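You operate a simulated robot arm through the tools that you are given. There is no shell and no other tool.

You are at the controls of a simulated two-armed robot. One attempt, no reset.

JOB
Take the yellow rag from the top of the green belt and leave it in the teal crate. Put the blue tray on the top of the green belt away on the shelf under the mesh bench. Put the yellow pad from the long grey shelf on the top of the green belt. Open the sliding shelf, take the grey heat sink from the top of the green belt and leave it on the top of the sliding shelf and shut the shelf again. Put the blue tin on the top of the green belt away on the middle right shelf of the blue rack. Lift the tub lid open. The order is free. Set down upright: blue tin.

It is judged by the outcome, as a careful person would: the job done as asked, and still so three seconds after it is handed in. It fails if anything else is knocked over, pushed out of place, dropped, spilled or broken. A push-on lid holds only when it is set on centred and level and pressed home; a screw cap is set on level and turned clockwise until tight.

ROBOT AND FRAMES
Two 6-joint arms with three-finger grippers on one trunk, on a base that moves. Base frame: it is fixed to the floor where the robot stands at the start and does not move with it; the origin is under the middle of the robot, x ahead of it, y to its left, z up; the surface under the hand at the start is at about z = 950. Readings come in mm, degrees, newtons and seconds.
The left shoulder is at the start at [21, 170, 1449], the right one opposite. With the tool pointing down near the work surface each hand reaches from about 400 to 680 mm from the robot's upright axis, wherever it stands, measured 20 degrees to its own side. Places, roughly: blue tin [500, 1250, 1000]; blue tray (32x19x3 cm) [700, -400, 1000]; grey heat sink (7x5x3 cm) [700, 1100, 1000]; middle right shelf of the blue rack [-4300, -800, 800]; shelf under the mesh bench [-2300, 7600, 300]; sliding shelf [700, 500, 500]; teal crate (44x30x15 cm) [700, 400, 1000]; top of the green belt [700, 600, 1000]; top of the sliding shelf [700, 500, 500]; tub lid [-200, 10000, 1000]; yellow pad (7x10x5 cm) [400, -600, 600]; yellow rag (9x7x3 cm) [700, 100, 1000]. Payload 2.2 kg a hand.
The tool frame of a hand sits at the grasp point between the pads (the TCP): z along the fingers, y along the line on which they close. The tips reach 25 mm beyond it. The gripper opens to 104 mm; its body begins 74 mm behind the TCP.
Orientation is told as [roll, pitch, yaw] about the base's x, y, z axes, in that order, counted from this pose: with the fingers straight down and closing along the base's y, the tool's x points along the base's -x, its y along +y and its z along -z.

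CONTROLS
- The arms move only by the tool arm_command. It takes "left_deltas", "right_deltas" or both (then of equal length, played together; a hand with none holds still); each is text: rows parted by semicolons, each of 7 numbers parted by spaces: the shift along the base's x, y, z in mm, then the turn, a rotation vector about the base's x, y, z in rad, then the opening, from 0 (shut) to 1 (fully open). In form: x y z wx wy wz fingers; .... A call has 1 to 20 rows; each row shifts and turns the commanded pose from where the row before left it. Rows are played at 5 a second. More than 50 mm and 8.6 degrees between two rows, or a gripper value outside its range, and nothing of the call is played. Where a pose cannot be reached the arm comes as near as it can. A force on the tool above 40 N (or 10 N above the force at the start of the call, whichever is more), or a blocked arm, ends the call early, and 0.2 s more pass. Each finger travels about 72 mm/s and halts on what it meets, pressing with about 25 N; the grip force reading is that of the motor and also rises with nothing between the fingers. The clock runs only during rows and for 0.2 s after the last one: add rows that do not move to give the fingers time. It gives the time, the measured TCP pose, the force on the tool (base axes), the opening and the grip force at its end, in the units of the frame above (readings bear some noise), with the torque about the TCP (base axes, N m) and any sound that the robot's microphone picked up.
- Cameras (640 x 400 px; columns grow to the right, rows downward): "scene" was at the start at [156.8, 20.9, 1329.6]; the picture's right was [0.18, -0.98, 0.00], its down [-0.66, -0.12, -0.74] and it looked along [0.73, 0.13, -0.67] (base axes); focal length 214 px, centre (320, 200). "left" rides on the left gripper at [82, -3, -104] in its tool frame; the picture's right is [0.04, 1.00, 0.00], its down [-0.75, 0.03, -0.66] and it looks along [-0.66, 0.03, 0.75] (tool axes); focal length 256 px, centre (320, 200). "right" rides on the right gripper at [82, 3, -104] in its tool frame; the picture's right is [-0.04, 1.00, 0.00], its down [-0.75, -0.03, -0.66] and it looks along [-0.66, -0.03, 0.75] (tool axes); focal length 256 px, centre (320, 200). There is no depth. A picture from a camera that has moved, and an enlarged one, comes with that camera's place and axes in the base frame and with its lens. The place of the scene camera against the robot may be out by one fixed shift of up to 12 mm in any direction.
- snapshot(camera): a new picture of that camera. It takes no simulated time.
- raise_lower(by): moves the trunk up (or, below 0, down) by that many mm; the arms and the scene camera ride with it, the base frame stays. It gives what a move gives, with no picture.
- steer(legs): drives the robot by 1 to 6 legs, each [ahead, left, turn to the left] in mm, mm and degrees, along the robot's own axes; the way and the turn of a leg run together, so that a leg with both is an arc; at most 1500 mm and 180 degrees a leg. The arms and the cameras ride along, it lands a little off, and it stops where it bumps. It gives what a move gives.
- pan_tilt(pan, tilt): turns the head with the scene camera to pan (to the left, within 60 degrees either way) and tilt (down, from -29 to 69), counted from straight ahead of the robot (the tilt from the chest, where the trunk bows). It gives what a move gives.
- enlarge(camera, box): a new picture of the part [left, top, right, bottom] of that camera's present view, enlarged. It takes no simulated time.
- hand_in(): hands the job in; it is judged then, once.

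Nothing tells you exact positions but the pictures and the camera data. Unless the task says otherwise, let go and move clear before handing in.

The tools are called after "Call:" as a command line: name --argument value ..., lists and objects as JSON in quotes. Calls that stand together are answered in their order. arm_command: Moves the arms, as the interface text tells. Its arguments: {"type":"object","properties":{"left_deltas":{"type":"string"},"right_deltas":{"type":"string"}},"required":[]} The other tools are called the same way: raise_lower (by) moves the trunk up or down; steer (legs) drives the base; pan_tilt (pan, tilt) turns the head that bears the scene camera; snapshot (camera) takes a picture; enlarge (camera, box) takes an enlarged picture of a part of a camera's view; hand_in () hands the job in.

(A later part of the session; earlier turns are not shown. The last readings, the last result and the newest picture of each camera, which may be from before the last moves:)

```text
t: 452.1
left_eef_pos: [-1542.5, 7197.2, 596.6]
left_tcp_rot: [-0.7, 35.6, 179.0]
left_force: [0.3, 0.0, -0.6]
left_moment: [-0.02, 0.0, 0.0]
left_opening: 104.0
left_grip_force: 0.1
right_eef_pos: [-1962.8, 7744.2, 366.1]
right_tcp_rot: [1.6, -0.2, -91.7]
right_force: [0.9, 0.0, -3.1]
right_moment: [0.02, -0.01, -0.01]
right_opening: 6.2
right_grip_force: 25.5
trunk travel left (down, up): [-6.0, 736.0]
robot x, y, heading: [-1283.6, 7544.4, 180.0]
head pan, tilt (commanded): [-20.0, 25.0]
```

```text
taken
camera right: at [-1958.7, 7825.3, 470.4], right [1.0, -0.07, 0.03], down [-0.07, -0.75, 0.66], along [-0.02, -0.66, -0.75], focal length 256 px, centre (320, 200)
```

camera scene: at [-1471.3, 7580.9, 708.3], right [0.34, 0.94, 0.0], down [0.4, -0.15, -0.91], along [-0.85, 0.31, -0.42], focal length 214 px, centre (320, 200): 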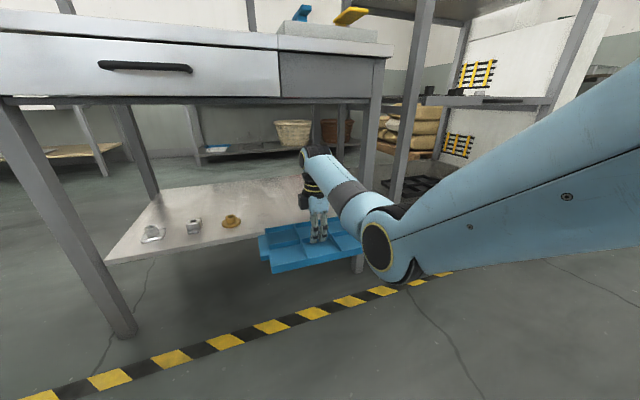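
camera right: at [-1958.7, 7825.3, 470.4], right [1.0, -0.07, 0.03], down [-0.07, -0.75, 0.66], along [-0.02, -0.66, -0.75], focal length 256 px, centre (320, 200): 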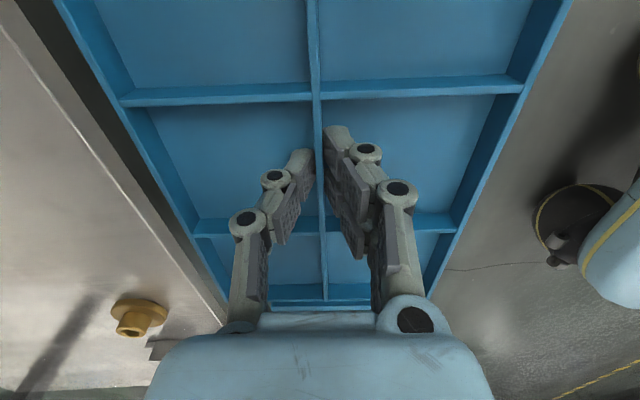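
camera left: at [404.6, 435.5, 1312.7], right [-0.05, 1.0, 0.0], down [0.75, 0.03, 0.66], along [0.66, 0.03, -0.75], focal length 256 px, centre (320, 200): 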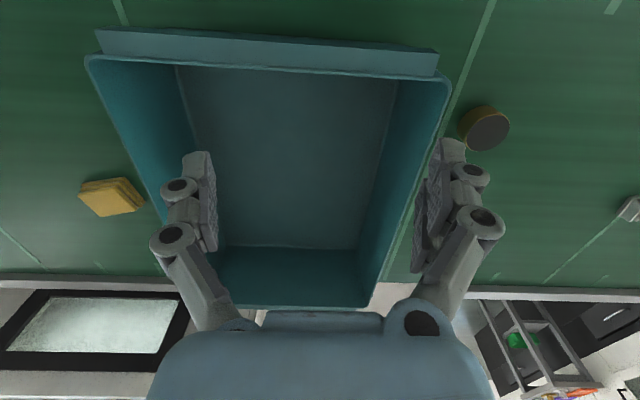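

Clearances to the leg (y≈7977) and to the small fitting (y≈7504) are fine. I drive the tray in over the shelf.

Call:
steer --legs '[[150, 0, 0]]'

Call:
snapshot --camera "scene"

Call:
steer --legs '[[120, 0, 0]]'

Call:
snapshot --camera "scene"

Call:
snapshot --camera "right"

```text
t: 453.5
left_eef_pos: [-1693.6, 7198.6, 598.2]
left_tcp_rot: [-0.7, 35.6, 179.0]
left_force: [0.5, 0.1, -0.4]
left_moment: [-0.03, 0.0, 0.0]
left_opening: 103.9
left_grip_force: 0.0
right_eef_pos: [-2114.1, 7744.9, 366.3]
right_tcp_rot: [1.6, -0.1, -91.7]
right_force: [0.3, -0.4, -2.8]
right_moment: [-0.01, -0.05, 0.01]
right_opening: 5.9
right_grip_force: 24.8
trunk travel left (down, up): [-6.0, 736.0]
robot x, y, heading: [-1438.2, 7545.4, 179.7]
head pan, tilt (commanded): [-20.0, 25.0]
```

```text
taken
camera scene: at [-1622.8, 7581.5, 708.4], right [0.34, 0.94, 0.0], down [0.4, -0.15, -0.91], along [-0.85, 0.31, -0.42], focal length 214 px, centre (320, 200)
```

scene: 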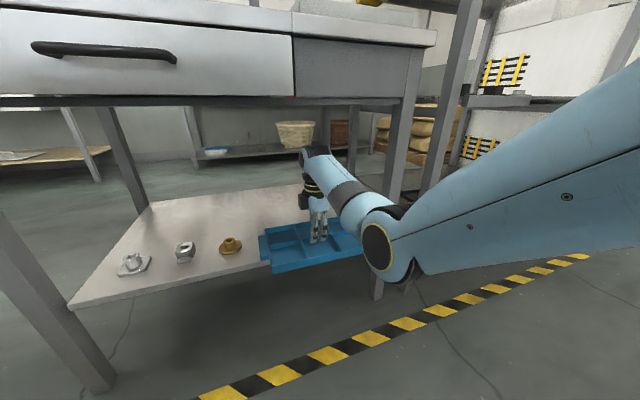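

```text
t: 454.8
left_eef_pos: [-1811.8, 7197.5, 597.1]
left_tcp_rot: [-0.7, 35.6, 179.1]
left_force: [-0.2, 0.1, 0.5]
left_moment: [0.02, 0.04, -0.01]
left_opening: 104.1
left_grip_force: 0.1
right_eef_pos: [-2233.0, 7743.4, 365.6]
right_tcp_rot: [1.6, -0.2, -91.7]
right_force: [0.1, -0.7, -3.7]
right_moment: [0.02, -0.03, -0.02]
right_opening: 6.0
right_grip_force: 25.3
trunk travel left (down, up): [-6.0, 736.0]
robot x, y, heading: [-1553.7, 7546.5, 179.8]
head pan, tilt (commanded): [-20.0, 25.0]
```

```text
taken
camera scene: at [-1741.9, 7581.3, 708.4], right [0.34, 0.94, 0.0], down [0.4, -0.14, -0.91], along [-0.85, 0.31, -0.42], focal length 214 px, centre (320, 200)
```

scene: 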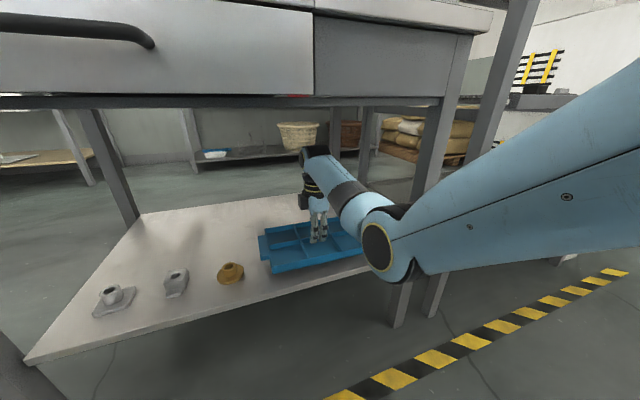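

```text
taken
camera right: at [-2229.5, 7825.3, 470.3], right [1.0, -0.07, 0.03], down [-0.07, -0.75, 0.66], along [-0.02, -0.66, -0.75], focal length 256 px, centre (320, 200)
```

right: 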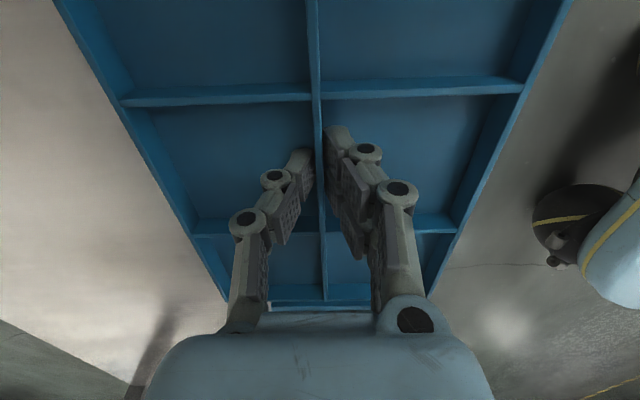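

The tray is over the shelf's free right part. I lower it gently until it touches.

Call:
arm_command --right_deltas "0 0 -6 0 0 0 0; 0 0 -6 0 0 0 0; 0 0 -6 0 0 0 0; 0 0 -5 0 0 0 0; 0 0 0 0 0 0 0"

Call:
arm_command --right_deltas "0 0 -3 0 0 0 0; 0 0 -3 0 0 0 0; 0 0 0 0 0 0 0"

```text
t: 455.9
left_eef_pos: [-1813.1, 7198.9, 597.7]
left_tcp_rot: [-0.7, 35.5, 179.1]
left_force: [-0.1, 0.2, 0.0]
left_moment: [0.01, -0.02, -0.01]
left_opening: 104.0
left_grip_force: 0.1
right_eef_pos: [-2234.4, 7744.5, 342.4]
right_tcp_rot: [1.5, -0.1, -91.7]
right_force: [0.4, -0.5, -2.8]
right_moment: [0.01, -0.03, 0.02]
right_opening: 6.1
right_grip_force: 24.8
trunk travel left (down, up): [-6.0, 736.0]
robot x, y, heading: [-1558.4, 7544.6, 179.8]
head pan, tilt (commanded): [-20.0, 25.0]
```

```text
t: 456.8
left_eef_pos: [-1811.9, 7197.7, 597.9]
left_tcp_rot: [-0.6, 35.6, 179.2]
left_force: [0.5, -0.3, 0.3]
left_moment: [0.0, -0.01, -0.02]
left_opening: 104.1
left_grip_force: 0.1
right_eef_pos: [-2233.2, 7743.9, 336.4]
right_tcp_rot: [1.6, -0.1, -91.5]
right_force: [0.2, 0.4, -3.0]
right_moment: [0.02, 0.01, 0.01]
right_opening: 6.1
right_grip_force: 24.9
trunk travel left (down, up): [-6.0, 736.0]
robot x, y, heading: [-1557.9, 7546.8, 180.2]
head pan, tilt (commanded): [-20.0, 25.0]
```

Call:
arm_command --right_deltas "0 0 -3 0 0 0 0; 0 0 -3 0 0 0 0; 0 0 0 0 0 0 0"

Call:
arm_command --right_deltas "0 0 -2 0 0 0 0; 0 0 -2 0 0 0 0; 0 0 0 0 0 0 0"

Call:
snapshot --camera "scene"

```text
t: 457.6
left_eef_pos: [-1811.8, 7199.3, 598.0]
left_tcp_rot: [-0.7, 35.4, 179.1]
left_force: [-0.2, 0.3, 0.0]
left_moment: [-0.03, 0.0, 0.03]
left_opening: 103.9
left_grip_force: 0.0
right_eef_pos: [-2234.1, 7743.1, 331.4]
right_tcp_rot: [1.7, -0.1, -91.6]
right_force: [0.7, -0.8, 1.0]
right_moment: [0.18, -0.05, -0.04]
right_opening: 5.8
right_grip_force: 25.2
trunk travel left (down, up): [-6.0, 736.0]
robot x, y, heading: [-1559.0, 7545.8, 179.9]
head pan, tilt (commanded): [-20.0, 25.0]
```

```text
t: 458.4
left_eef_pos: [-1810.9, 7198.8, 599.3]
left_tcp_rot: [-0.9, 35.4, 179.0]
left_force: [-0.5, 0.2, -0.1]
left_moment: [0.01, -0.03, 0.0]
left_opening: 104.3
left_grip_force: 0.0
right_eef_pos: [-2233.0, 7742.8, 331.0]
right_tcp_rot: [1.3, 0.0, -91.6]
right_force: [6.7, 1.8, 27.2]
right_moment: [-0.03, -0.11, 0.02]
right_opening: 6.0
right_grip_force: 24.9
trunk travel left (down, up): [-6.0, 736.0]
robot x, y, heading: [-1557.8, 7543.7, 179.9]
head pan, tilt (commanded): [-20.0, 25.0]
```

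```text
taken
camera scene: at [-1740.0, 7580.9, 709.3], right [0.34, 0.94, 0.0], down [0.4, -0.14, -0.91], along [-0.85, 0.31, -0.42], focal length 214 px, centre (320, 200)
```

scene: 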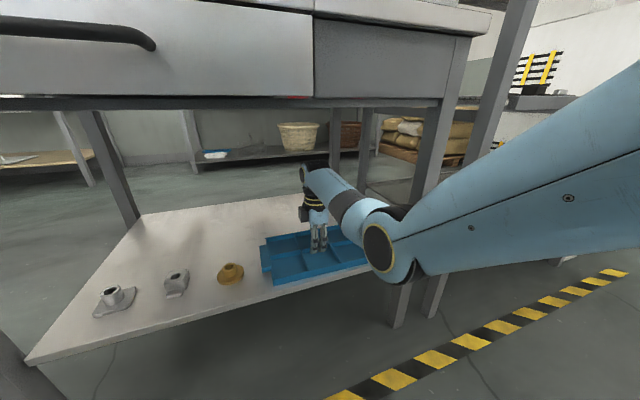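

The tray rests on the shelf. I release, lift the fingers clear of the dividers and back out.

Call:
arm_command --right_deltas "0 0 2 0 0 0 0; 0 0 0 0 0 0 0.3; 0 0 0 0 0 0 0.4; 0 0 0 0 0 0 0.4; 0 0 10 0 0 0 0.4; 0 0 15 0 0 0 0.4; 0 0 15 0 0 0 0.4; 0 0 15 0 0 0 0.4; 0 0 10 0 0 0 0.4; 0 0 0 0 0 0 0.4"

Call:
snapshot --camera "right"

Call:
snapshot --camera "scene"

```text
t: 460.6
left_eef_pos: [-1812.0, 7198.6, 598.1]
left_tcp_rot: [-0.7, 35.5, 179.0]
left_force: [0.5, -0.4, 0.0]
left_moment: [-0.02, 0.03, -0.02]
left_opening: 104.0
left_grip_force: 0.0
right_eef_pos: [-2234.1, 7742.4, 393.9]
right_tcp_rot: [1.6, -0.1, -91.6]
right_force: [-0.7, -0.2, 1.3]
right_moment: [0.02, -0.01, -0.01]
right_opening: 41.5
right_grip_force: 0.1
trunk travel left (down, up): [-6.0, 736.0]
robot x, y, heading: [-1555.6, 7543.6, 180.4]
head pan, tilt (commanded): [-20.0, 25.0]
```

```text
taken
camera right: at [-2229.4, 7824.8, 497.9], right [1.0, -0.07, 0.03], down [-0.07, -0.75, 0.66], along [-0.02, -0.66, -0.75], focal length 256 px, centre (320, 200)
```

right: 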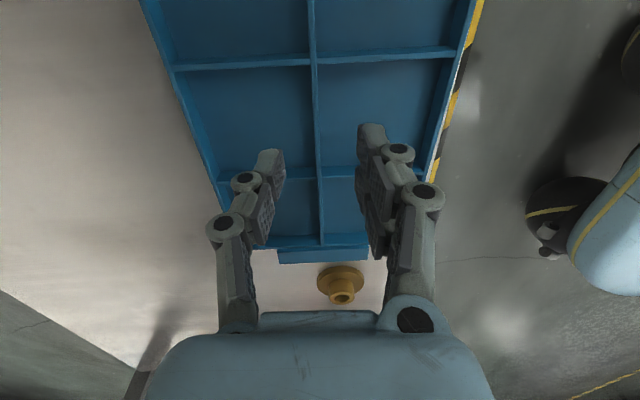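

```text
taken
camera scene: at [-1741.7, 7581.2, 708.4], right [0.34, 0.94, 0.0], down [0.4, -0.14, -0.91], along [-0.85, 0.31, -0.42], focal length 214 px, centre (320, 200)
```

scene: 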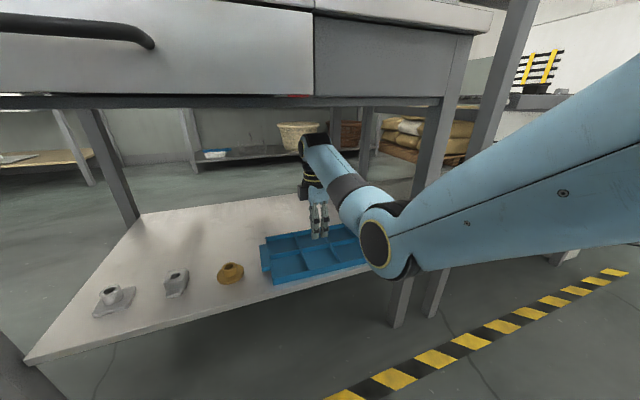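

The tray sits about flush with the shelf's front edge; I'd rather have it further in. I re-grip the divider, lift slightly and move it ~75 mm deeper.

Call:
arm_command --right_deltas "0 0 -15 0 0 0 0.4; 0 0 -15 0 0 0 0.4; 0 0 -15 0 0 0 0.4; 0 0 -14 0 0 0 0.4; 0 0 0 0 0 0 0.2; 0 0 0 0 0 0 0; 0 0 0 0 0 0 0; 0 0 0 0 0 0 0; 0 0 6 0 0 0 0; 0 0 6 0 0 0 0; 0 0 0 0 0 0 0"

Call:
snapshot --camera "right"

```text
t: 462.9
left_eef_pos: [-1812.3, 7197.2, 597.2]
left_tcp_rot: [-0.7, 35.6, 179.1]
left_force: [0.1, 0.1, -0.2]
left_moment: [-0.02, 0.02, -0.01]
left_opening: 104.1
left_grip_force: 0.0
right_eef_pos: [-2232.6, 7742.5, 346.8]
right_tcp_rot: [1.6, -0.1, -91.5]
right_force: [0.2, -0.8, -3.3]
right_moment: [0.01, -0.02, 0.01]
right_opening: 6.1
right_grip_force: 25.0
trunk travel left (down, up): [-6.0, 736.0]
robot x, y, heading: [-1552.4, 7544.8, 180.1]
head pan, tilt (commanded): [-20.0, 25.0]
```

```text
taken
camera right: at [-2229.2, 7824.9, 451.0], right [1.0, -0.07, 0.03], down [-0.07, -0.75, 0.66], along [-0.02, -0.66, -0.75], focal length 256 px, centre (320, 200)
```

right: 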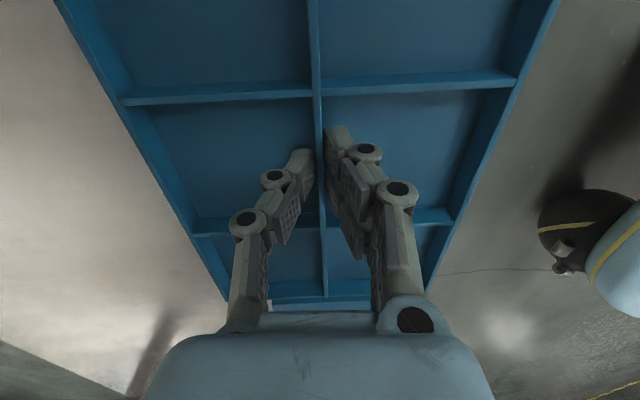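

Held again. I drive 75 mm deeper and set it down.

Call:
steer --legs '[[75, 0, 0]]'

Call:
arm_command --right_deltas "0 0 -5 0 0 0 0; 0 0 -5 0 0 0 0; 0 0 -3 0 0 0 0; 0 0 0 0 0 0 0"

Call:
arm_command --right_deltas "0 0 -2 0 0 0 0; 0 0 -2 0 0 0 0; 0 0 0 0 0 0 0"

Call:
snapshot --camera "scene"

```text
t: 464.0
left_eef_pos: [-1886.1, 7197.7, 596.8]
left_tcp_rot: [-0.7, 35.6, 179.1]
left_force: [-0.9, 0.4, 0.5]
left_moment: [0.0, -0.02, 0.03]
left_opening: 104.0
left_grip_force: 0.0
right_eef_pos: [-2307.0, 7742.5, 346.4]
right_tcp_rot: [1.7, -0.1, -91.5]
right_force: [-0.2, -0.5, -2.3]
right_moment: [-0.01, 0.01, 0.0]
right_opening: 6.2
right_grip_force: 25.1
trunk travel left (down, up): [-6.0, 736.0]
robot x, y, heading: [-1630.7, 7542.9, -180.2]
head pan, tilt (commanded): [-20.0, 25.0]
```

```text
t: 465.0
left_eef_pos: [-1885.0, 7196.9, 597.0]
left_tcp_rot: [-0.7, 35.5, 179.1]
left_force: [0.1, -0.3, -0.2]
left_moment: [0.02, 0.03, 0.01]
left_opening: 104.1
left_grip_force: 0.0
right_eef_pos: [-2306.1, 7742.4, 334.7]
right_tcp_rot: [1.6, -0.1, -91.7]
right_force: [3.1, -0.2, 5.3]
right_moment: [-0.04, -0.06, 0.01]
right_opening: 5.8
right_grip_force: 25.1
trunk travel left (down, up): [-6.0, 736.0]
robot x, y, heading: [-1631.0, 7546.9, -180.2]
head pan, tilt (commanded): [-20.0, 25.0]
```

```text
t: 465.8
left_eef_pos: [-1885.3, 7198.2, 598.1]
left_tcp_rot: [-0.9, 35.5, 179.1]
left_force: [0.3, -0.5, 0.0]
left_moment: [0.0, 0.03, -0.03]
left_opening: 103.9
left_grip_force: 0.2
right_eef_pos: [-2307.2, 7742.0, 331.9]
right_tcp_rot: [1.4, 0.0, -91.7]
right_force: [4.1, 2.6, 19.8]
right_moment: [0.02, -0.1, 0.04]
right_opening: 6.2
right_grip_force: 24.6
trunk travel left (down, up): [-6.0, 736.0]
robot x, y, heading: [-1631.8, 7544.1, -180.0]
head pan, tilt (commanded): [-20.0, 25.0]
```

```text
taken
camera scene: at [-1814.9, 7580.9, 709.0], right [0.34, 0.94, 0.0], down [0.4, -0.14, -0.91], along [-0.85, 0.31, -0.42], focal length 214 px, centre (320, 200)
```

scene: 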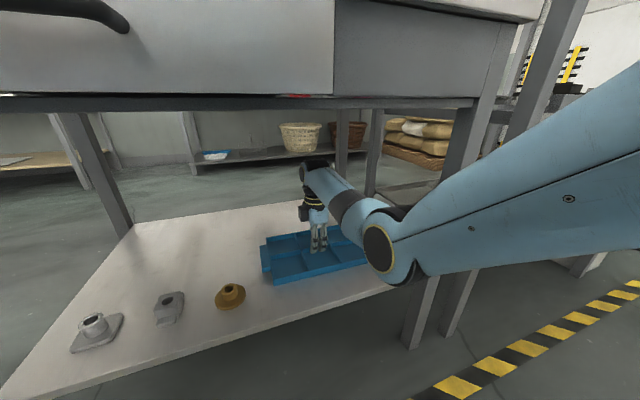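

Set down well inside the shelf. I release, lift clear and back away.

Call:
arm_command --right_deltas "0 0 2 0 0 0 0; 0 0 0 0 0 0 0.3; 0 0 0 0 0 0 0.4; 0 0 0 0 0 0 0.4; 0 0 10 0 0 0 0.4; 0 0 15 0 0 0 0.4; 0 0 15 0 0 0 0.4; 0 0 15 0 0 0 0.4; 0 0 10 0 0 0 0.4; 0 0 0 0 0 0 0.4"

Call:
steer --legs '[[-500, 0, 0]]'

Call:
snapshot --camera "scene"

```text
t: 468.0
left_eef_pos: [-1885.6, 7196.4, 597.5]
left_tcp_rot: [-0.8, 35.6, 179.1]
left_force: [-0.3, 0.1, 0.4]
left_moment: [0.02, 0.0, -0.01]
left_opening: 103.7
left_grip_force: 0.0
right_eef_pos: [-2307.0, 7741.3, 396.7]
right_tcp_rot: [1.6, -0.1, -91.7]
right_force: [-1.1, -0.1, 0.6]
right_moment: [0.03, 0.0, 0.01]
right_opening: 41.8
right_grip_force: 0.0
trunk travel left (down, up): [-6.0, 736.0]
robot x, y, heading: [-1632.5, 7545.8, -180.0]
head pan, tilt (commanded): [-20.0, 25.0]
```

```text
t: 470.9
left_eef_pos: [-1381.7, 7198.0, 597.8]
left_tcp_rot: [-0.7, 35.6, 178.8]
left_force: [0.3, 1.5, 0.3]
left_moment: [-0.02, -0.02, 0.0]
left_opening: 104.0
left_grip_force: 0.1
right_eef_pos: [-1799.7, 7743.5, 396.3]
right_tcp_rot: [1.6, -0.2, -91.9]
right_force: [-0.5, -0.4, 1.0]
right_moment: [0.01, 0.01, 0.03]
right_opening: 41.7
right_grip_force: 0.2
trunk travel left (down, up): [-6.0, 736.0]
robot x, y, heading: [-1127.2, 7542.3, 179.7]
head pan, tilt (commanded): [-20.0, 25.0]
```

```text
taken
camera scene: at [-1309.8, 7580.8, 708.4], right [0.35, 0.94, 0.0], down [0.4, -0.15, -0.91], along [-0.85, 0.31, -0.42], focal length 214 px, centre (320, 200)
```

scene: 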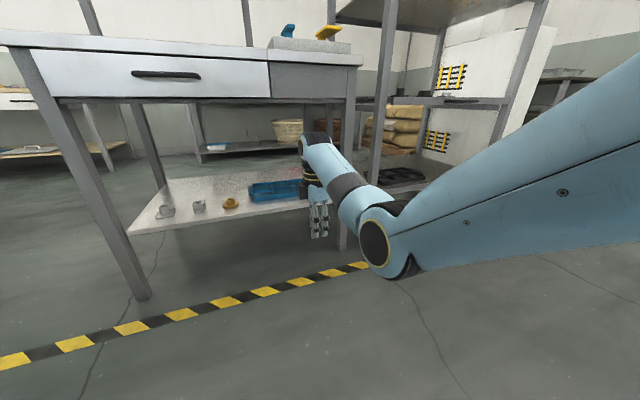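

The tray is well placed. Next is the blue tin: I raise the trunk, re-level the right hand and drive back to the belt at y≈1300.

Call:
raise_lower --by 400

Call:
raise_lower --by 200

Call:
arm_command --right_deltas "0 0 20 0 -0.07 0 0.8; 0 0 30 0 -0.07 0 1; 0 0 30 0 -0.07 0 1; 0 0 30 0 0 0 1; 0 0 0 0 0 0 1"

Call:
snapshot --camera "scene"

```text
t: 474.8
left_eef_pos: [-1353.9, 7197.3, 1071.0]
left_tcp_rot: [-0.4, 11.7, 179.0]
left_force: [0.8, -0.3, -1.1]
left_moment: [0.02, -0.01, 0.01]
left_opening: 104.2
left_grip_force: 0.0
right_eef_pos: [-1808.3, 7744.6, 841.3]
right_tcp_rot: [-2.3, -0.3, -91.9]
right_force: [-0.7, 0.0, 0.2]
right_moment: [-0.02, 0.01, -0.05]
right_opening: 41.4
right_grip_force: 0.1
trunk travel left (down, up): [-406.0, 336.0]
robot x, y, heading: [-1124.4, 7538.0, 180.0]
head pan, tilt (commanded): [-20.0, 25.0]
```

```text
t: 476.9
left_eef_pos: [-1348.6, 7197.3, 1278.1]
left_tcp_rot: [-0.4, 9.6, 178.9]
left_force: [0.2, -0.5, 0.1]
left_moment: [0.02, -0.01, 0.01]
left_opening: 104.1
left_grip_force: 0.0
right_eef_pos: [-1813.1, 7744.2, 1073.1]
right_tcp_rot: [-5.0, -0.2, -91.9]
right_force: [0.5, 0.4, -0.4]
right_moment: [0.0, 0.0, 0.0]
right_opening: 41.6
right_grip_force: 0.1
trunk travel left (down, up): [-606.0, 136.0]
robot x, y, heading: [-1125.5, 7543.9, 179.5]
head pan, tilt (commanded): [-20.0, 25.0]
```

```text
t: 478.1
left_eef_pos: [-1349.0, 7196.6, 1278.2]
left_tcp_rot: [-0.5, 9.6, 178.9]
left_force: [0.1, -1.0, 0.0]
left_moment: [0.02, -0.03, -0.02]
left_opening: 103.8
left_grip_force: 0.1
right_eef_pos: [-1779.7, 7747.5, 1186.2]
right_tcp_rot: [7.2, 0.1, -91.9]
right_force: [-0.8, -0.6, -0.3]
right_moment: [-0.03, 0.01, 0.0]
right_opening: 103.9
right_grip_force: 0.0
right hand out of reach, approached as far as the arm can: row 1, 2, 3
trunk travel left (down, up): [-606.0, 136.0]
robot x, y, heading: [-1124.3, 7544.9, 179.7]
head pan, tilt (commanded): [-20.0, 25.0]
```

```text
taken
camera scene: at [-1279.0, 7580.7, 1320.7], right [0.35, 0.94, 0.0], down [0.4, -0.15, -0.91], along [-0.85, 0.31, -0.42], focal length 214 px, centre (320, 200)
```

scene: 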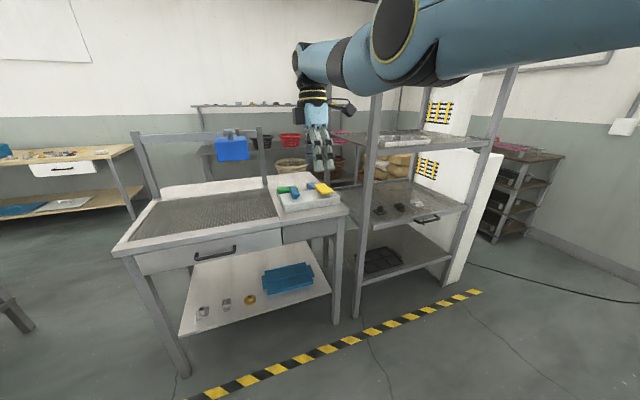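

The tray sits nicely on the shelf. I level the hand and drive back to the belt, to about y≈1500.

Call:
arm_command --right_deltas "0 0 0 0 0.063 0 1; 0 0 0 0 0.063 0 1; 0 0 0 0 0 0 1"

Call:
steer --legs '[[-350, 0, 0], [0, 0, 90.3], [1450, 0, 0], [1450, 0, 0], [1450, 0, 0], [1400, 0, 0]]'

Call:
steer --legs '[[260, 0, 0], [0, 0, 90]]'

Call:
pan_tilt --pan -5 --tilt 35

Call:
snapshot --camera "scene"

```text
t: 478.9
left_eef_pos: [-1349.1, 7195.2, 1278.9]
left_tcp_rot: [-0.6, 9.6, 179.0]
left_force: [-0.1, -0.4, 0.0]
left_moment: [0.03, -0.01, -0.01]
left_opening: 104.0
left_grip_force: 0.1
right_eef_pos: [-1778.9, 7747.1, 1186.8]
right_tcp_rot: [-0.2, -0.1, -91.9]
right_force: [-0.4, -0.4, -0.9]
right_moment: [0.01, -0.02, -0.01]
right_opening: 104.1
right_grip_force: 0.0
trunk travel left (down, up): [-606.0, 136.0]
robot x, y, heading: [-1124.0, 7539.2, 179.6]
head pan, tilt (commanded): [-20.0, 25.0]
```

```text
t: 512.0
left_eef_pos: [-293.1, 1597.2, 1278.6]
left_tcp_rot: [-0.4, 9.6, -88.6]
left_force: [0.2, 0.4, 0.1]
left_moment: [-0.01, 0.01, 0.0]
left_opening: 104.1
left_grip_force: 0.1
right_eef_pos: [-823.9, 1143.1, 1187.2]
right_tcp_rot: [-0.1, -0.1, 0.6]
right_force: [-0.1, -0.3, 0.0]
right_moment: [-0.01, 0.01, 0.0]
right_opening: 103.8
right_grip_force: 0.0
trunk travel left (down, up): [-606.0, 136.0]
robot x, y, heading: [-645.1, 1803.0, -87.4]
head pan, tilt (commanded): [-20.0, 25.0]
```

```text
t: 517.8
left_eef_pos: [-431.6, 1898.2, 1277.3]
left_tcp_rot: [-0.5, 9.6, 1.7]
left_force: [-0.7, 0.7, 0.1]
left_moment: [0.04, 0.0, -0.01]
left_opening: 104.0
left_grip_force: 0.0
right_eef_pos: [24.2, 1369.8, 1187.0]
right_tcp_rot: [-0.2, -0.1, 91.0]
right_force: [-0.3, 0.2, -0.5]
right_moment: [-0.03, -0.02, 0.03]
right_opening: 103.9
right_grip_force: 0.1
trunk travel left (down, up): [-606.0, 136.0]
robot x, y, heading: [-638.1, 1543.6, 2.6]
head pan, tilt (commanded): [-20.0, 25.0]
```

```text
t: 518.5
left_eef_pos: [-431.1, 1899.4, 1278.4]
left_tcp_rot: [-0.5, 9.6, 1.8]
left_force: [-0.2, 0.7, -0.3]
left_moment: [0.01, -0.01, 0.0]
left_opening: 104.1
left_grip_force: 0.1
right_eef_pos: [26.2, 1368.1, 1186.4]
right_tcp_rot: [-0.1, -0.1, 90.9]
right_force: [-0.1, -0.1, 0.0]
right_moment: [-0.01, 0.03, -0.03]
right_opening: 103.9
right_grip_force: 0.1
trunk travel left (down, up): [-606.0, 136.0]
robot x, y, heading: [-638.7, 1541.2, 2.6]
head pan, tilt (commanded): [-5.0, 35.0]
```

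```text
taken
camera scene: at [-475.6, 1547.3, 1305.0], right [-0.04, -1.0, 0.0], down [-0.57, 0.02, -0.82], along [0.82, -0.04, -0.57], focal length 214 px, centre (320, 200)
```

scene: 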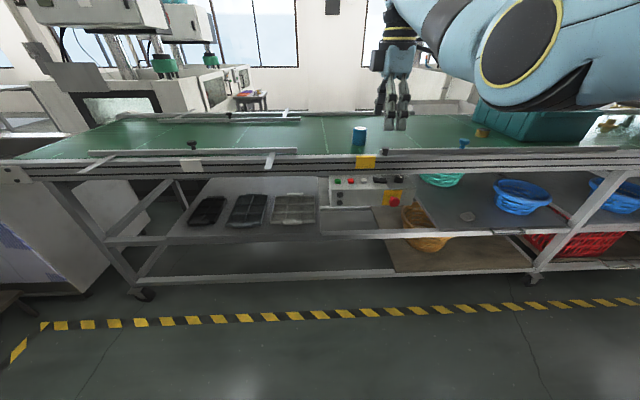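

The tin is at about [478, 1328]. Before choosing how to grip it, I scout the blue rack so the grip suits its shelf.

Call:
steer --legs '[[0, 0, -92.6], [1100, 0, 0]]'

Call:
pan_tilt --pan -55 --tilt 15

Call:
snapshot --camera "scene"

```text
t: 528.1
left_eef_pos: [-280.4, 219.8, 1278.0]
left_tcp_rot: [-0.5, 9.6, -90.2]
left_force: [-0.2, -0.1, 0.4]
left_moment: [0.01, -0.02, 0.01]
left_opening: 103.9
left_grip_force: 0.1
right_eef_pos: [-826.2, -218.9, 1186.9]
right_tcp_rot: [-0.2, -0.1, -1.0]
right_force: [-0.1, 0.5, 0.7]
right_moment: [-0.03, -0.04, 0.01]
right_opening: 104.2
right_grip_force: 0.1
trunk travel left (down, up): [-606.0, 136.0]
robot x, y, heading: [-635.1, 442.6, -89.3]
head pan, tilt (commanded): [-5.0, 35.0]
```

```text
t: 529.3
left_eef_pos: [-280.6, 220.4, 1278.0]
left_tcp_rot: [-0.5, 9.7, -90.3]
left_force: [0.1, -0.4, 0.5]
left_moment: [-0.02, -0.01, 0.01]
left_opening: 104.3
left_grip_force: 0.0
right_eef_pos: [-825.8, -218.3, 1186.5]
right_tcp_rot: [-0.3, -0.1, -1.0]
right_force: [-0.1, -0.2, 0.0]
right_moment: [0.03, 0.01, -0.02]
right_opening: 104.0
right_grip_force: 0.0
trunk travel left (down, up): [-606.0, 136.0]
robot x, y, heading: [-625.3, 437.2, -89.3]
head pan, tilt (commanded): [-55.0, 15.0]
```

```text
taken
camera scene: at [-701.8, 319.1, 1337.0], right [-0.58, 0.81, 0.0], down [0.21, 0.15, -0.97], along [-0.79, -0.56, -0.26], focal length 214 px, centre (320, 200)
```

scene: 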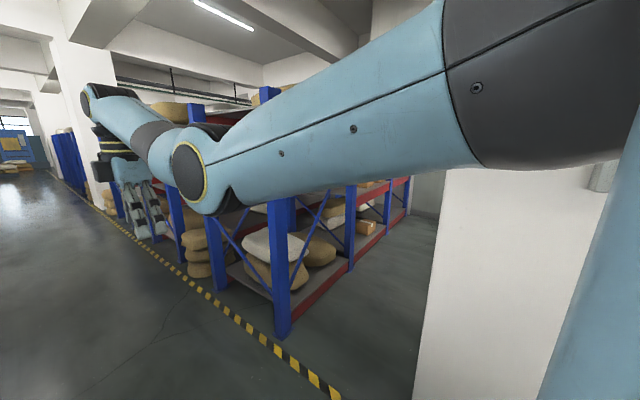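

The rack runs along −x beside an alley between its face (y≈−600) and a pillar (y≈240). I turn into the alley mouth to look along it.

Call:
steer --legs '[[560, 0, 0], [0, 0, -90.7]]'

Call:
pan_tilt --pan 0 --tilt 15

Call:
snapshot --camera "scene"

Call:
pan_tilt --pan 25 --tilt 15

Call:
snapshot --camera "scene"

```text
t: 536.4
left_eef_pos: [-845.1, -477.8, 1279.9]
left_tcp_rot: [-0.5, 9.5, 179.8]
left_force: [-0.2, 0.0, 0.5]
left_moment: [-0.01, -0.01, 0.0]
left_opening: 103.9
left_grip_force: 0.0
right_eef_pos: [-1280.7, 67.4, 1186.6]
right_tcp_rot: [-0.2, -0.1, -91.2]
right_force: [-0.5, 0.4, 0.1]
right_moment: [-0.02, 0.02, 0.03]
right_opening: 104.1
right_grip_force: 0.0
trunk travel left (down, up): [-606.0, 136.0]
robot x, y, heading: [-625.4, -130.9, -179.4]
head pan, tilt (commanded): [-55.0, 15.0]
```

```text
t: 537.6
left_eef_pos: [-844.8, -477.7, 1278.4]
left_tcp_rot: [-0.6, 9.6, 179.7]
left_force: [-0.2, 0.0, -0.1]
left_moment: [0.02, -0.02, 0.0]
left_opening: 103.9
left_grip_force: 0.1
right_eef_pos: [-1282.0, 67.6, 1187.3]
right_tcp_rot: [-0.2, -0.1, -91.3]
right_force: [-0.3, -0.1, -0.2]
right_moment: [0.02, 0.03, 0.02]
right_opening: 104.0
right_grip_force: 0.1
trunk travel left (down, up): [-606.0, 136.0]
robot x, y, heading: [-626.7, -127.8, -179.8]
head pan, tilt (commanded): [0.0, 15.0]
```

```text
taken
camera scene: at [-786.1, -124.7, 1337.0], right [-0.01, 1.0, 0.0], down [0.26, 0.0, -0.97], along [-0.97, -0.01, -0.26], focal length 214 px, centre (320, 200)
```

scene: 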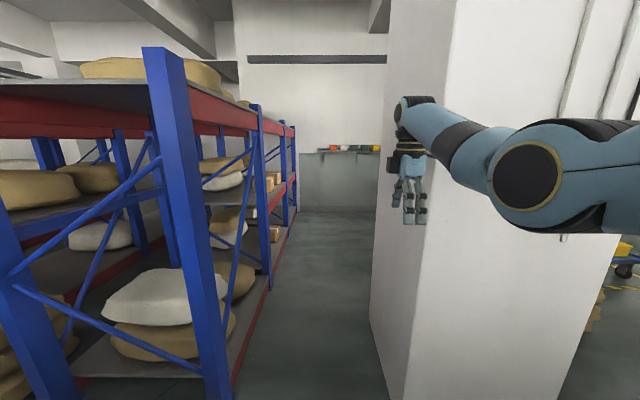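

```text
t: 538.5
left_eef_pos: [-845.4, -479.2, 1279.0]
left_tcp_rot: [-0.6, 9.6, 179.6]
left_force: [-0.5, 0.1, 0.0]
left_moment: [0.0, 0.01, 0.04]
left_opening: 103.9
left_grip_force: 0.0
right_eef_pos: [-1281.1, 67.4, 1186.9]
right_tcp_rot: [-0.2, -0.2, -91.2]
right_force: [-0.4, 0.1, -0.3]
right_moment: [0.0, 0.0, 0.0]
right_opening: 104.3
right_grip_force: 0.0
trunk travel left (down, up): [-606.0, 136.0]
robot x, y, heading: [-623.1, -127.0, -179.7]
head pan, tilt (commanded): [25.0, 15.0]
```

```text
taken
camera scene: at [-777.1, -164.1, 1337.0], right [-0.43, 0.9, 0.0], down [0.23, 0.11, -0.97], along [-0.87, -0.41, -0.26], focal length 214 px, centre (320, 200)
```

scene: 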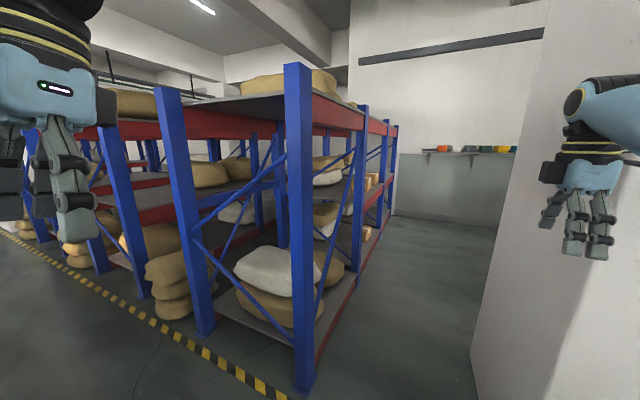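

I enlarge the view along the rack to count bays and see the shelf levels.

Call:
pan_tilt --pan 8 --tilt 12

Call:
enlarge --camera "scene" --box '[200, 80, 400, 280]'

Call:
enlarge --camera "scene" --box '[270, 120, 360, 220]'

```text
t: 539.3
left_eef_pos: [-844.9, -477.5, 1278.9]
left_tcp_rot: [-0.6, 9.6, 179.7]
left_force: [0.0, 0.0, 0.6]
left_moment: [-0.01, 0.0, 0.01]
left_opening: 103.9
left_grip_force: 0.1
right_eef_pos: [-1281.4, 67.2, 1186.1]
right_tcp_rot: [-0.2, -0.1, -91.2]
right_force: [0.3, -0.1, -0.5]
right_moment: [0.02, -0.03, -0.01]
right_opening: 104.0
right_grip_force: 0.0
trunk travel left (down, up): [-606.0, 136.0]
robot x, y, heading: [-627.1, -129.3, -179.4]
head pan, tilt (commanded): [8.0, 12.0]
```

```text
2.00 times, centred on (300, 180) of scene
camera zoom: at [-784.9, -137.9, 1341.8], right [-0.15, 0.99, 0.0], down [0.21, 0.03, -0.98], along [-0.97, -0.14, -0.21], focal length 429 px, centre (360, 240)
```

zoom: 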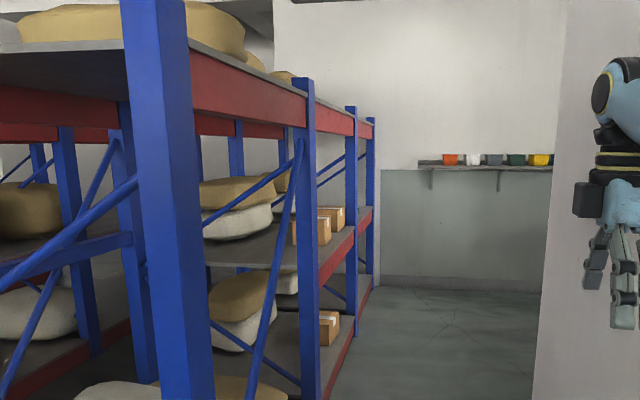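

```text
4.00 times, centred on (315, 170) of scene
camera zoom: at [-784.9, -137.9, 1341.8], right [-0.15, 0.99, 0.0], down [0.21, 0.03, -0.98], along [-0.97, -0.14, -0.21], focal length 858 px, centre (340, 320)
```

zoom: 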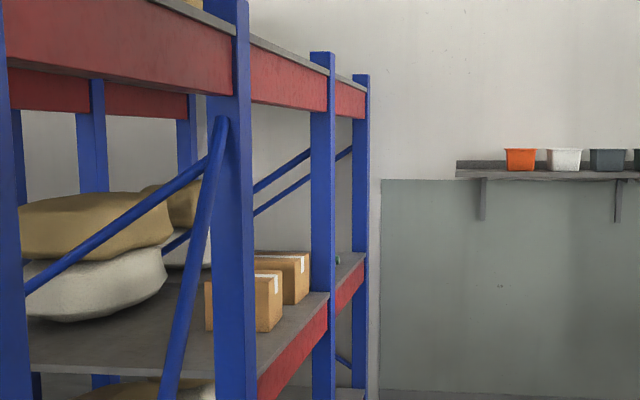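

The rack has three bays; the right one spans x≈−3735…−4880 with its middle shelf at z≈793. The alley beside the pillar is only ~880 mm wide and the left elbow sticks out too far, so I try to re-fold the left arm by stretching it forward first.

Call:
arm_command --left_deltas "-38 -17 -5 0 0 0 0; -38 -17 -5 0 0 0 0; -38 -17 -5 0 0 0 0; -38 -17 -5 0 0 0 0; -38 -17 -5 0 0 0 0; -38 -17 -5 0 0 0 0; -38 -17 -5 0 0 0 0; -38 -17 -5 0 0 0 0; -38 -17 -5 0 0 0 0; -38 -17 -5 0 0 0 0; 0 0 0 0 0 0 0"

Call:
arm_command --left_deltas "0 40 0 0 0 0 0; 0 40 0 0 0 0 0; 0 40 0 0 0 0 0; 0 40 0 0 0 0 0; 0 40 0 0 0 0 0; 0 0 0 0 0 0 0"

Call:
pan_tilt --pan 45 --tilt 10

Call:
snapshot --camera "scene"

```text
t: 541.7
left_eef_pos: [-978.8, -710.4, 1168.2]
left_tcp_rot: [-0.5, 9.4, 179.6]
left_force: [-0.6, 0.8, 0.6]
left_moment: [0.0, 0.0, 0.01]
left_opening: 0.2
left_grip_force: 24.8
left hand out of reach, approached as far as the arm can: row 1, 2, 3, 4, 5, 6, 7, 8, 9, 10
right_eef_pos: [-1282.1, 68.5, 1185.7]
right_tcp_rot: [-0.2, -0.2, -91.2]
right_force: [-0.7, 0.6, 0.2]
right_moment: [-0.02, -0.01, 0.0]
right_opening: 104.2
right_grip_force: 0.0
trunk travel left (down, up): [-606.0, 136.0]
robot x, y, heading: [-626.0, -124.9, -179.6]
head pan, tilt (commanded): [8.0, 12.0]
```

```text
t: 543.1
left_eef_pos: [-920.0, -538.4, 1159.5]
left_tcp_rot: [-0.7, 9.4, 179.6]
left_force: [-0.5, -0.2, -0.2]
left_moment: [0.02, 0.0, -0.01]
left_opening: 0.1
left_grip_force: 24.9
left hand out of reach, approached as far as the arm can: row 1, 2, 3, 4, 5
right_eef_pos: [-1282.4, 67.8, 1186.4]
right_tcp_rot: [-0.2, -0.1, -91.2]
right_force: [-0.4, 0.6, 0.3]
right_moment: [0.02, 0.02, 0.04]
right_opening: 104.0
right_grip_force: 0.1
trunk travel left (down, up): [-606.0, 136.0]
robot x, y, heading: [-625.2, -132.7, -179.7]
head pan, tilt (commanded): [8.0, 12.0]
```

```text
t: 544.1
left_eef_pos: [-919.5, -539.0, 1159.5]
left_tcp_rot: [-0.8, 9.4, 179.7]
left_force: [0.0, 0.0, 0.8]
left_moment: [-0.01, 0.0, -0.01]
left_opening: 0.0
left_grip_force: 24.7
right_eef_pos: [-1282.2, 68.0, 1186.4]
right_tcp_rot: [-0.2, -0.1, -91.1]
right_force: [-0.9, 0.4, 0.5]
right_moment: [0.04, 0.0, 0.02]
right_opening: 103.8
right_grip_force: 0.0
trunk travel left (down, up): [-606.0, 136.0]
robot x, y, heading: [-623.1, -128.4, -179.9]
head pan, tilt (commanded): [45.0, 10.0]
```

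```text
taken
camera scene: at [-758.1, -190.3, 1345.1], right [-0.71, 0.7, 0.0], down [0.12, 0.12, -0.98], along [-0.69, -0.7, -0.17], focal length 214 px, centre (320, 200)
```

scene: 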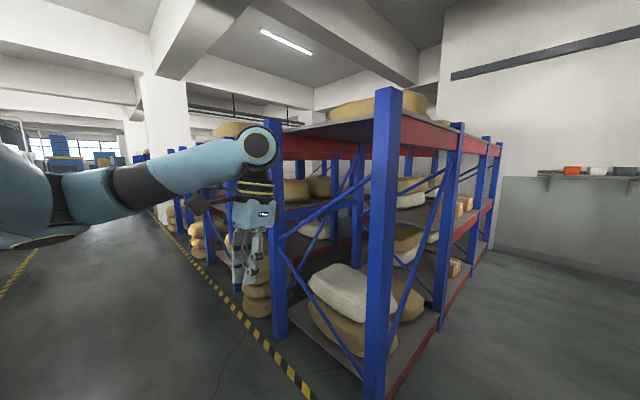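

The left arm is limited in this posture. I try turning the left hand to horizontal, which re-folded the right arm earlier.

Call:
arm_command --left_deltas "-15 5 0 0 0.147 0 0; -15 5 0 0 0.147 0 0; -15 5 0 0 0.147 0 0; -15 5 0 0 0.147 0 0; -15 5 0 0 0.147 0 0; -15 5 0 0 0.147 0 0; -15 5 0 0 0.147 0 0; -15 5 0 0 0.147 0 0; -15 5 0 0 0.147 0 0; -15 5 0 0 0.147 0 0; 0 0 0 0 0.147 0 0; 0 0 0 0 0 0 0"

Call:
snapshot --camera "scene"

```text
t: 546.7
left_eef_pos: [-1073.0, -460.3, 1155.4]
left_tcp_rot: [2.2, -83.0, 177.3]
left_force: [-0.1, 0.6, 0.0]
left_moment: [0.03, -0.06, -0.01]
left_opening: 0.2
left_grip_force: 24.5
left hand out of reach, approached as far as the arm can: row 2, 3, 5
right_eef_pos: [-1283.1, 67.3, 1187.0]
right_tcp_rot: [-0.2, -0.2, -91.2]
right_force: [-0.1, 0.5, 0.0]
right_moment: [0.0, -0.03, -0.02]
right_opening: 103.9
right_grip_force: 0.0
trunk travel left (down, up): [-606.0, 136.0]
robot x, y, heading: [-627.1, -128.9, -180.0]
head pan, tilt (commanded): [45.0, 10.0]
```

```text
taken
camera scene: at [-758.3, -190.3, 1345.1], right [-0.71, 0.7, 0.0], down [0.12, 0.12, -0.98], along [-0.69, -0.7, -0.17], focal length 214 px, centre (320, 200)
```

scene: 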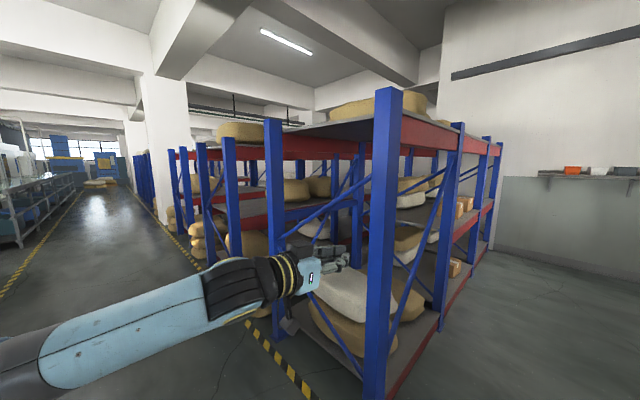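

The left arm has re-folded (elbow low). Now I bring the left hand inward and forward.

Call:
arm_command --left_deltas "-15 35 0 0 0 0 0; -15 35 0 0 0 0 0; -15 35 0 0 0 0 0; -15 35 0 0 0 0 0; -15 30 0 0 0 0 0; 0 0 0 0 0 0 0"

Call:
snapshot --camera "scene"

```text
t: 548.0
left_eef_pos: [-1140.9, -333.9, 1135.5]
left_tcp_rot: [55.8, -75.3, 122.7]
left_force: [0.2, -0.2, 0.3]
left_moment: [0.0, 0.03, 0.03]
left_opening: 0.0
left_grip_force: 24.9
right_eef_pos: [-1283.5, 68.7, 1186.8]
right_tcp_rot: [-0.3, -0.1, -91.2]
right_force: [0.3, -0.1, 0.1]
right_moment: [-0.04, 0.01, -0.03]
right_opening: 104.0
right_grip_force: 0.1
trunk travel left (down, up): [-606.0, 136.0]
robot x, y, heading: [-625.2, -129.9, -179.9]
head pan, tilt (commanded): [45.0, 10.0]
stopped in row 6 (left hand): the arm was blocked; the commanded pose is now the measured one
```

```text
taken
camera scene: at [-758.4, -190.1, 1345.1], right [-0.71, 0.7, 0.0], down [0.12, 0.12, -0.98], along [-0.69, -0.7, -0.17], focal length 214 px, centre (320, 200)
```

scene: 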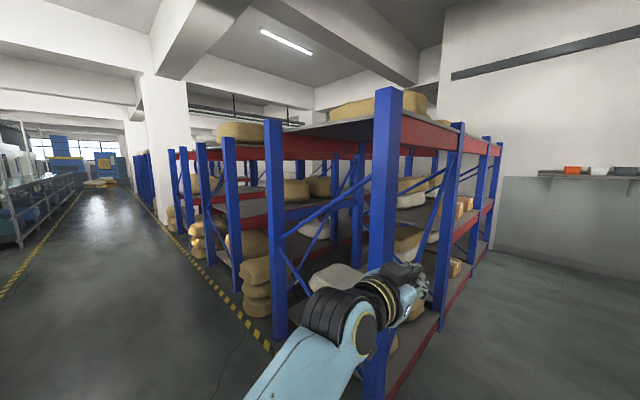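

Call:
pan_tilt --pan 45 --tilt 45

Call:
snapshot --camera "scene"

```text
t: 549.0
left_eef_pos: [-1141.9, -333.8, 1136.0]
left_tcp_rot: [55.8, -75.3, 122.9]
left_force: [-0.1, 0.7, 0.4]
left_moment: [0.01, 0.01, -0.02]
left_opening: 0.0
left_grip_force: 25.3
right_eef_pos: [-1281.5, 66.7, 1187.3]
right_tcp_rot: [-0.3, -0.1, -91.1]
right_force: [1.0, 0.5, -1.2]
right_moment: [0.01, -0.01, -0.01]
right_opening: 104.0
right_grip_force: 0.0
trunk travel left (down, up): [-606.0, 136.0]
robot x, y, heading: [-625.3, -129.5, -179.8]
head pan, tilt (commanded): [45.0, 45.0]
```

```text
taken
camera scene: at [-749.8, -181.9, 1290.2], right [-0.71, 0.7, 0.0], down [0.5, 0.5, -0.71], along [-0.5, -0.5, -0.71], focal length 214 px, centre (320, 200)
```

scene: 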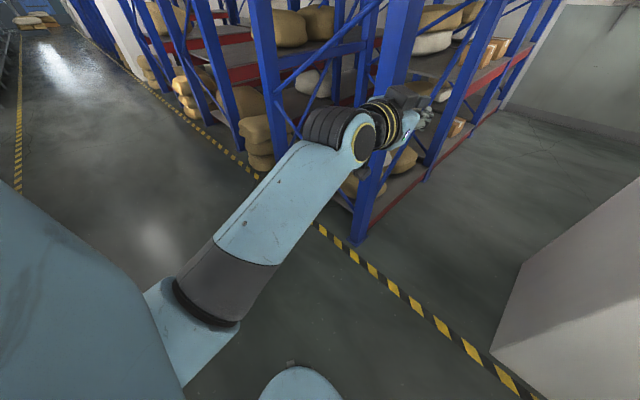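

Both arms are now compact (left elbow only ~220 mm out). I go back to the belt for the tin.

Call:
steer --legs '[[0, 0, -90], [1450, 0, 0], [210, 0, 0], [0, 0, -90]]'

Call:
pan_tilt --pan -5 --tilt 35

Call:
snapshot --camera "scene"

```text
t: 565.2
left_eef_pos: [-59.7, 1765.8, 1135.0]
left_tcp_rot: [55.6, -75.4, -57.3]
left_force: [0.1, 0.9, 0.3]
left_moment: [-0.04, 0.02, 0.02]
left_opening: 0.0
left_grip_force: 25.3
right_eef_pos: [79.3, 1363.2, 1186.3]
right_tcp_rot: [-0.2, 0.0, 88.7]
right_force: [0.3, 0.1, 0.2]
right_moment: [0.04, -0.01, -0.02]
right_opening: 103.7
right_grip_force: 0.1
trunk travel left (down, up): [-606.0, 136.0]
robot x, y, heading: [-576.3, 1560.4, 0.1]
head pan, tilt (commanded): [45.0, 45.0]
```

```text
t: 566.4
left_eef_pos: [-59.2, 1765.6, 1135.0]
left_tcp_rot: [55.7, -75.3, -57.3]
left_force: [-0.2, 0.3, -0.6]
left_moment: [0.01, 0.01, 0.0]
left_opening: 0.1
left_grip_force: 24.7
right_eef_pos: [80.0, 1361.5, 1186.8]
right_tcp_rot: [-0.2, 0.0, 88.7]
right_force: [-0.4, -0.2, -0.3]
right_moment: [0.04, -0.02, 0.05]
right_opening: 104.1
right_grip_force: 0.1
trunk travel left (down, up): [-606.0, 136.0]
robot x, y, heading: [-579.4, 1562.7, 0.4]
head pan, tilt (commanded): [-5.0, 35.0]
```

```text
taken
camera scene: at [-414.0, 1560.5, 1305.0], right [-0.08, -1.0, 0.0], down [-0.57, 0.05, -0.82], along [0.82, -0.07, -0.57], focal length 214 px, centre (320, 200)
```

scene: 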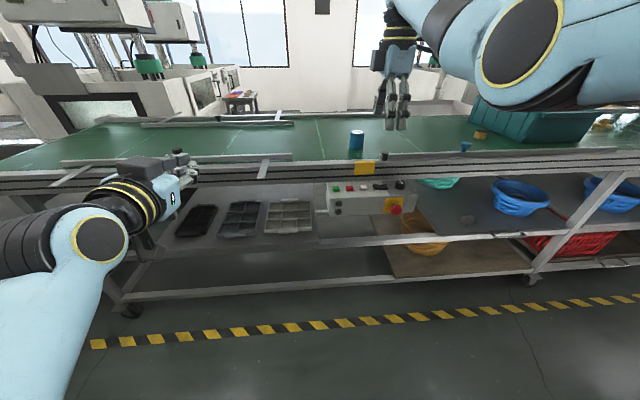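

I line up the right hand above the tin using only base and arm (the left hand must stay above the rail).

Call:
steer --legs '[[0, -34, 0], [400, 0, 0]]'

Call:
snapshot --camera "right"

Call:
pan_tilt --pan -20 --tilt 45

Call:
snapshot --camera "scene"

```text
t: 569.3
left_eef_pos: [341.6, 1731.5, 1135.3]
left_tcp_rot: [55.7, -75.3, -57.3]
left_force: [0.5, 0.1, 0.1]
left_moment: [-0.03, 0.0, 0.0]
left_opening: 0.0
left_grip_force: 24.6
right_eef_pos: [480.3, 1328.6, 1186.7]
right_tcp_rot: [-0.2, -0.1, 88.6]
right_force: [0.1, -0.8, 0.0]
right_moment: [0.03, 0.05, 0.02]
right_opening: 103.9
right_grip_force: 0.1
trunk travel left (down, up): [-606.0, 136.0]
robot x, y, heading: [-174.6, 1530.6, 0.1]
head pan, tilt (commanded): [-5.0, 35.0]
```

```text
taken
camera right: at [475.8, 1246.8, 1290.5], right [-1.0, 0.06, 0.0], down [0.05, 0.75, 0.66], along [0.04, 0.66, -0.75], focal length 256 px, centre (320, 200)
```

right: 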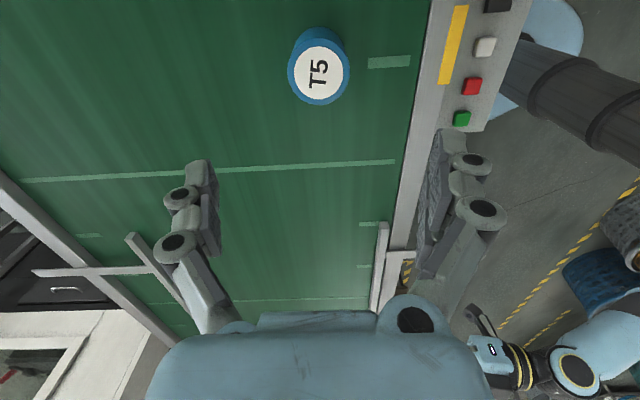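

```text
t: 570.1
left_eef_pos: [340.8, 1732.2, 1135.9]
left_tcp_rot: [55.8, -75.3, -57.5]
left_force: [-0.3, -0.8, -0.1]
left_moment: [-0.01, 0.0, -0.02]
left_opening: 0.0
left_grip_force: 25.0
right_eef_pos: [479.9, 1328.4, 1185.7]
right_tcp_rot: [-0.2, 0.0, 88.6]
right_force: [-0.4, 0.1, 0.0]
right_moment: [-0.06, 0.02, -0.02]
right_opening: 103.9
right_grip_force: 0.1
trunk travel left (down, up): [-606.0, 136.0]
robot x, y, heading: [-176.4, 1529.4, 0.4]
head pan, tilt (commanded): [-20.0, 45.0]
```

```text
taken
camera scene: at [-24.8, 1507.2, 1290.2], right [-0.34, -0.94, 0.0], down [-0.67, 0.24, -0.71], along [0.67, -0.24, -0.71], focal length 214 px, centre (320, 200)
```

scene: 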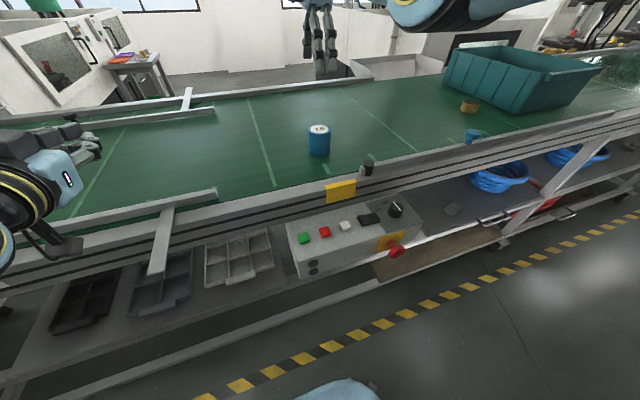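

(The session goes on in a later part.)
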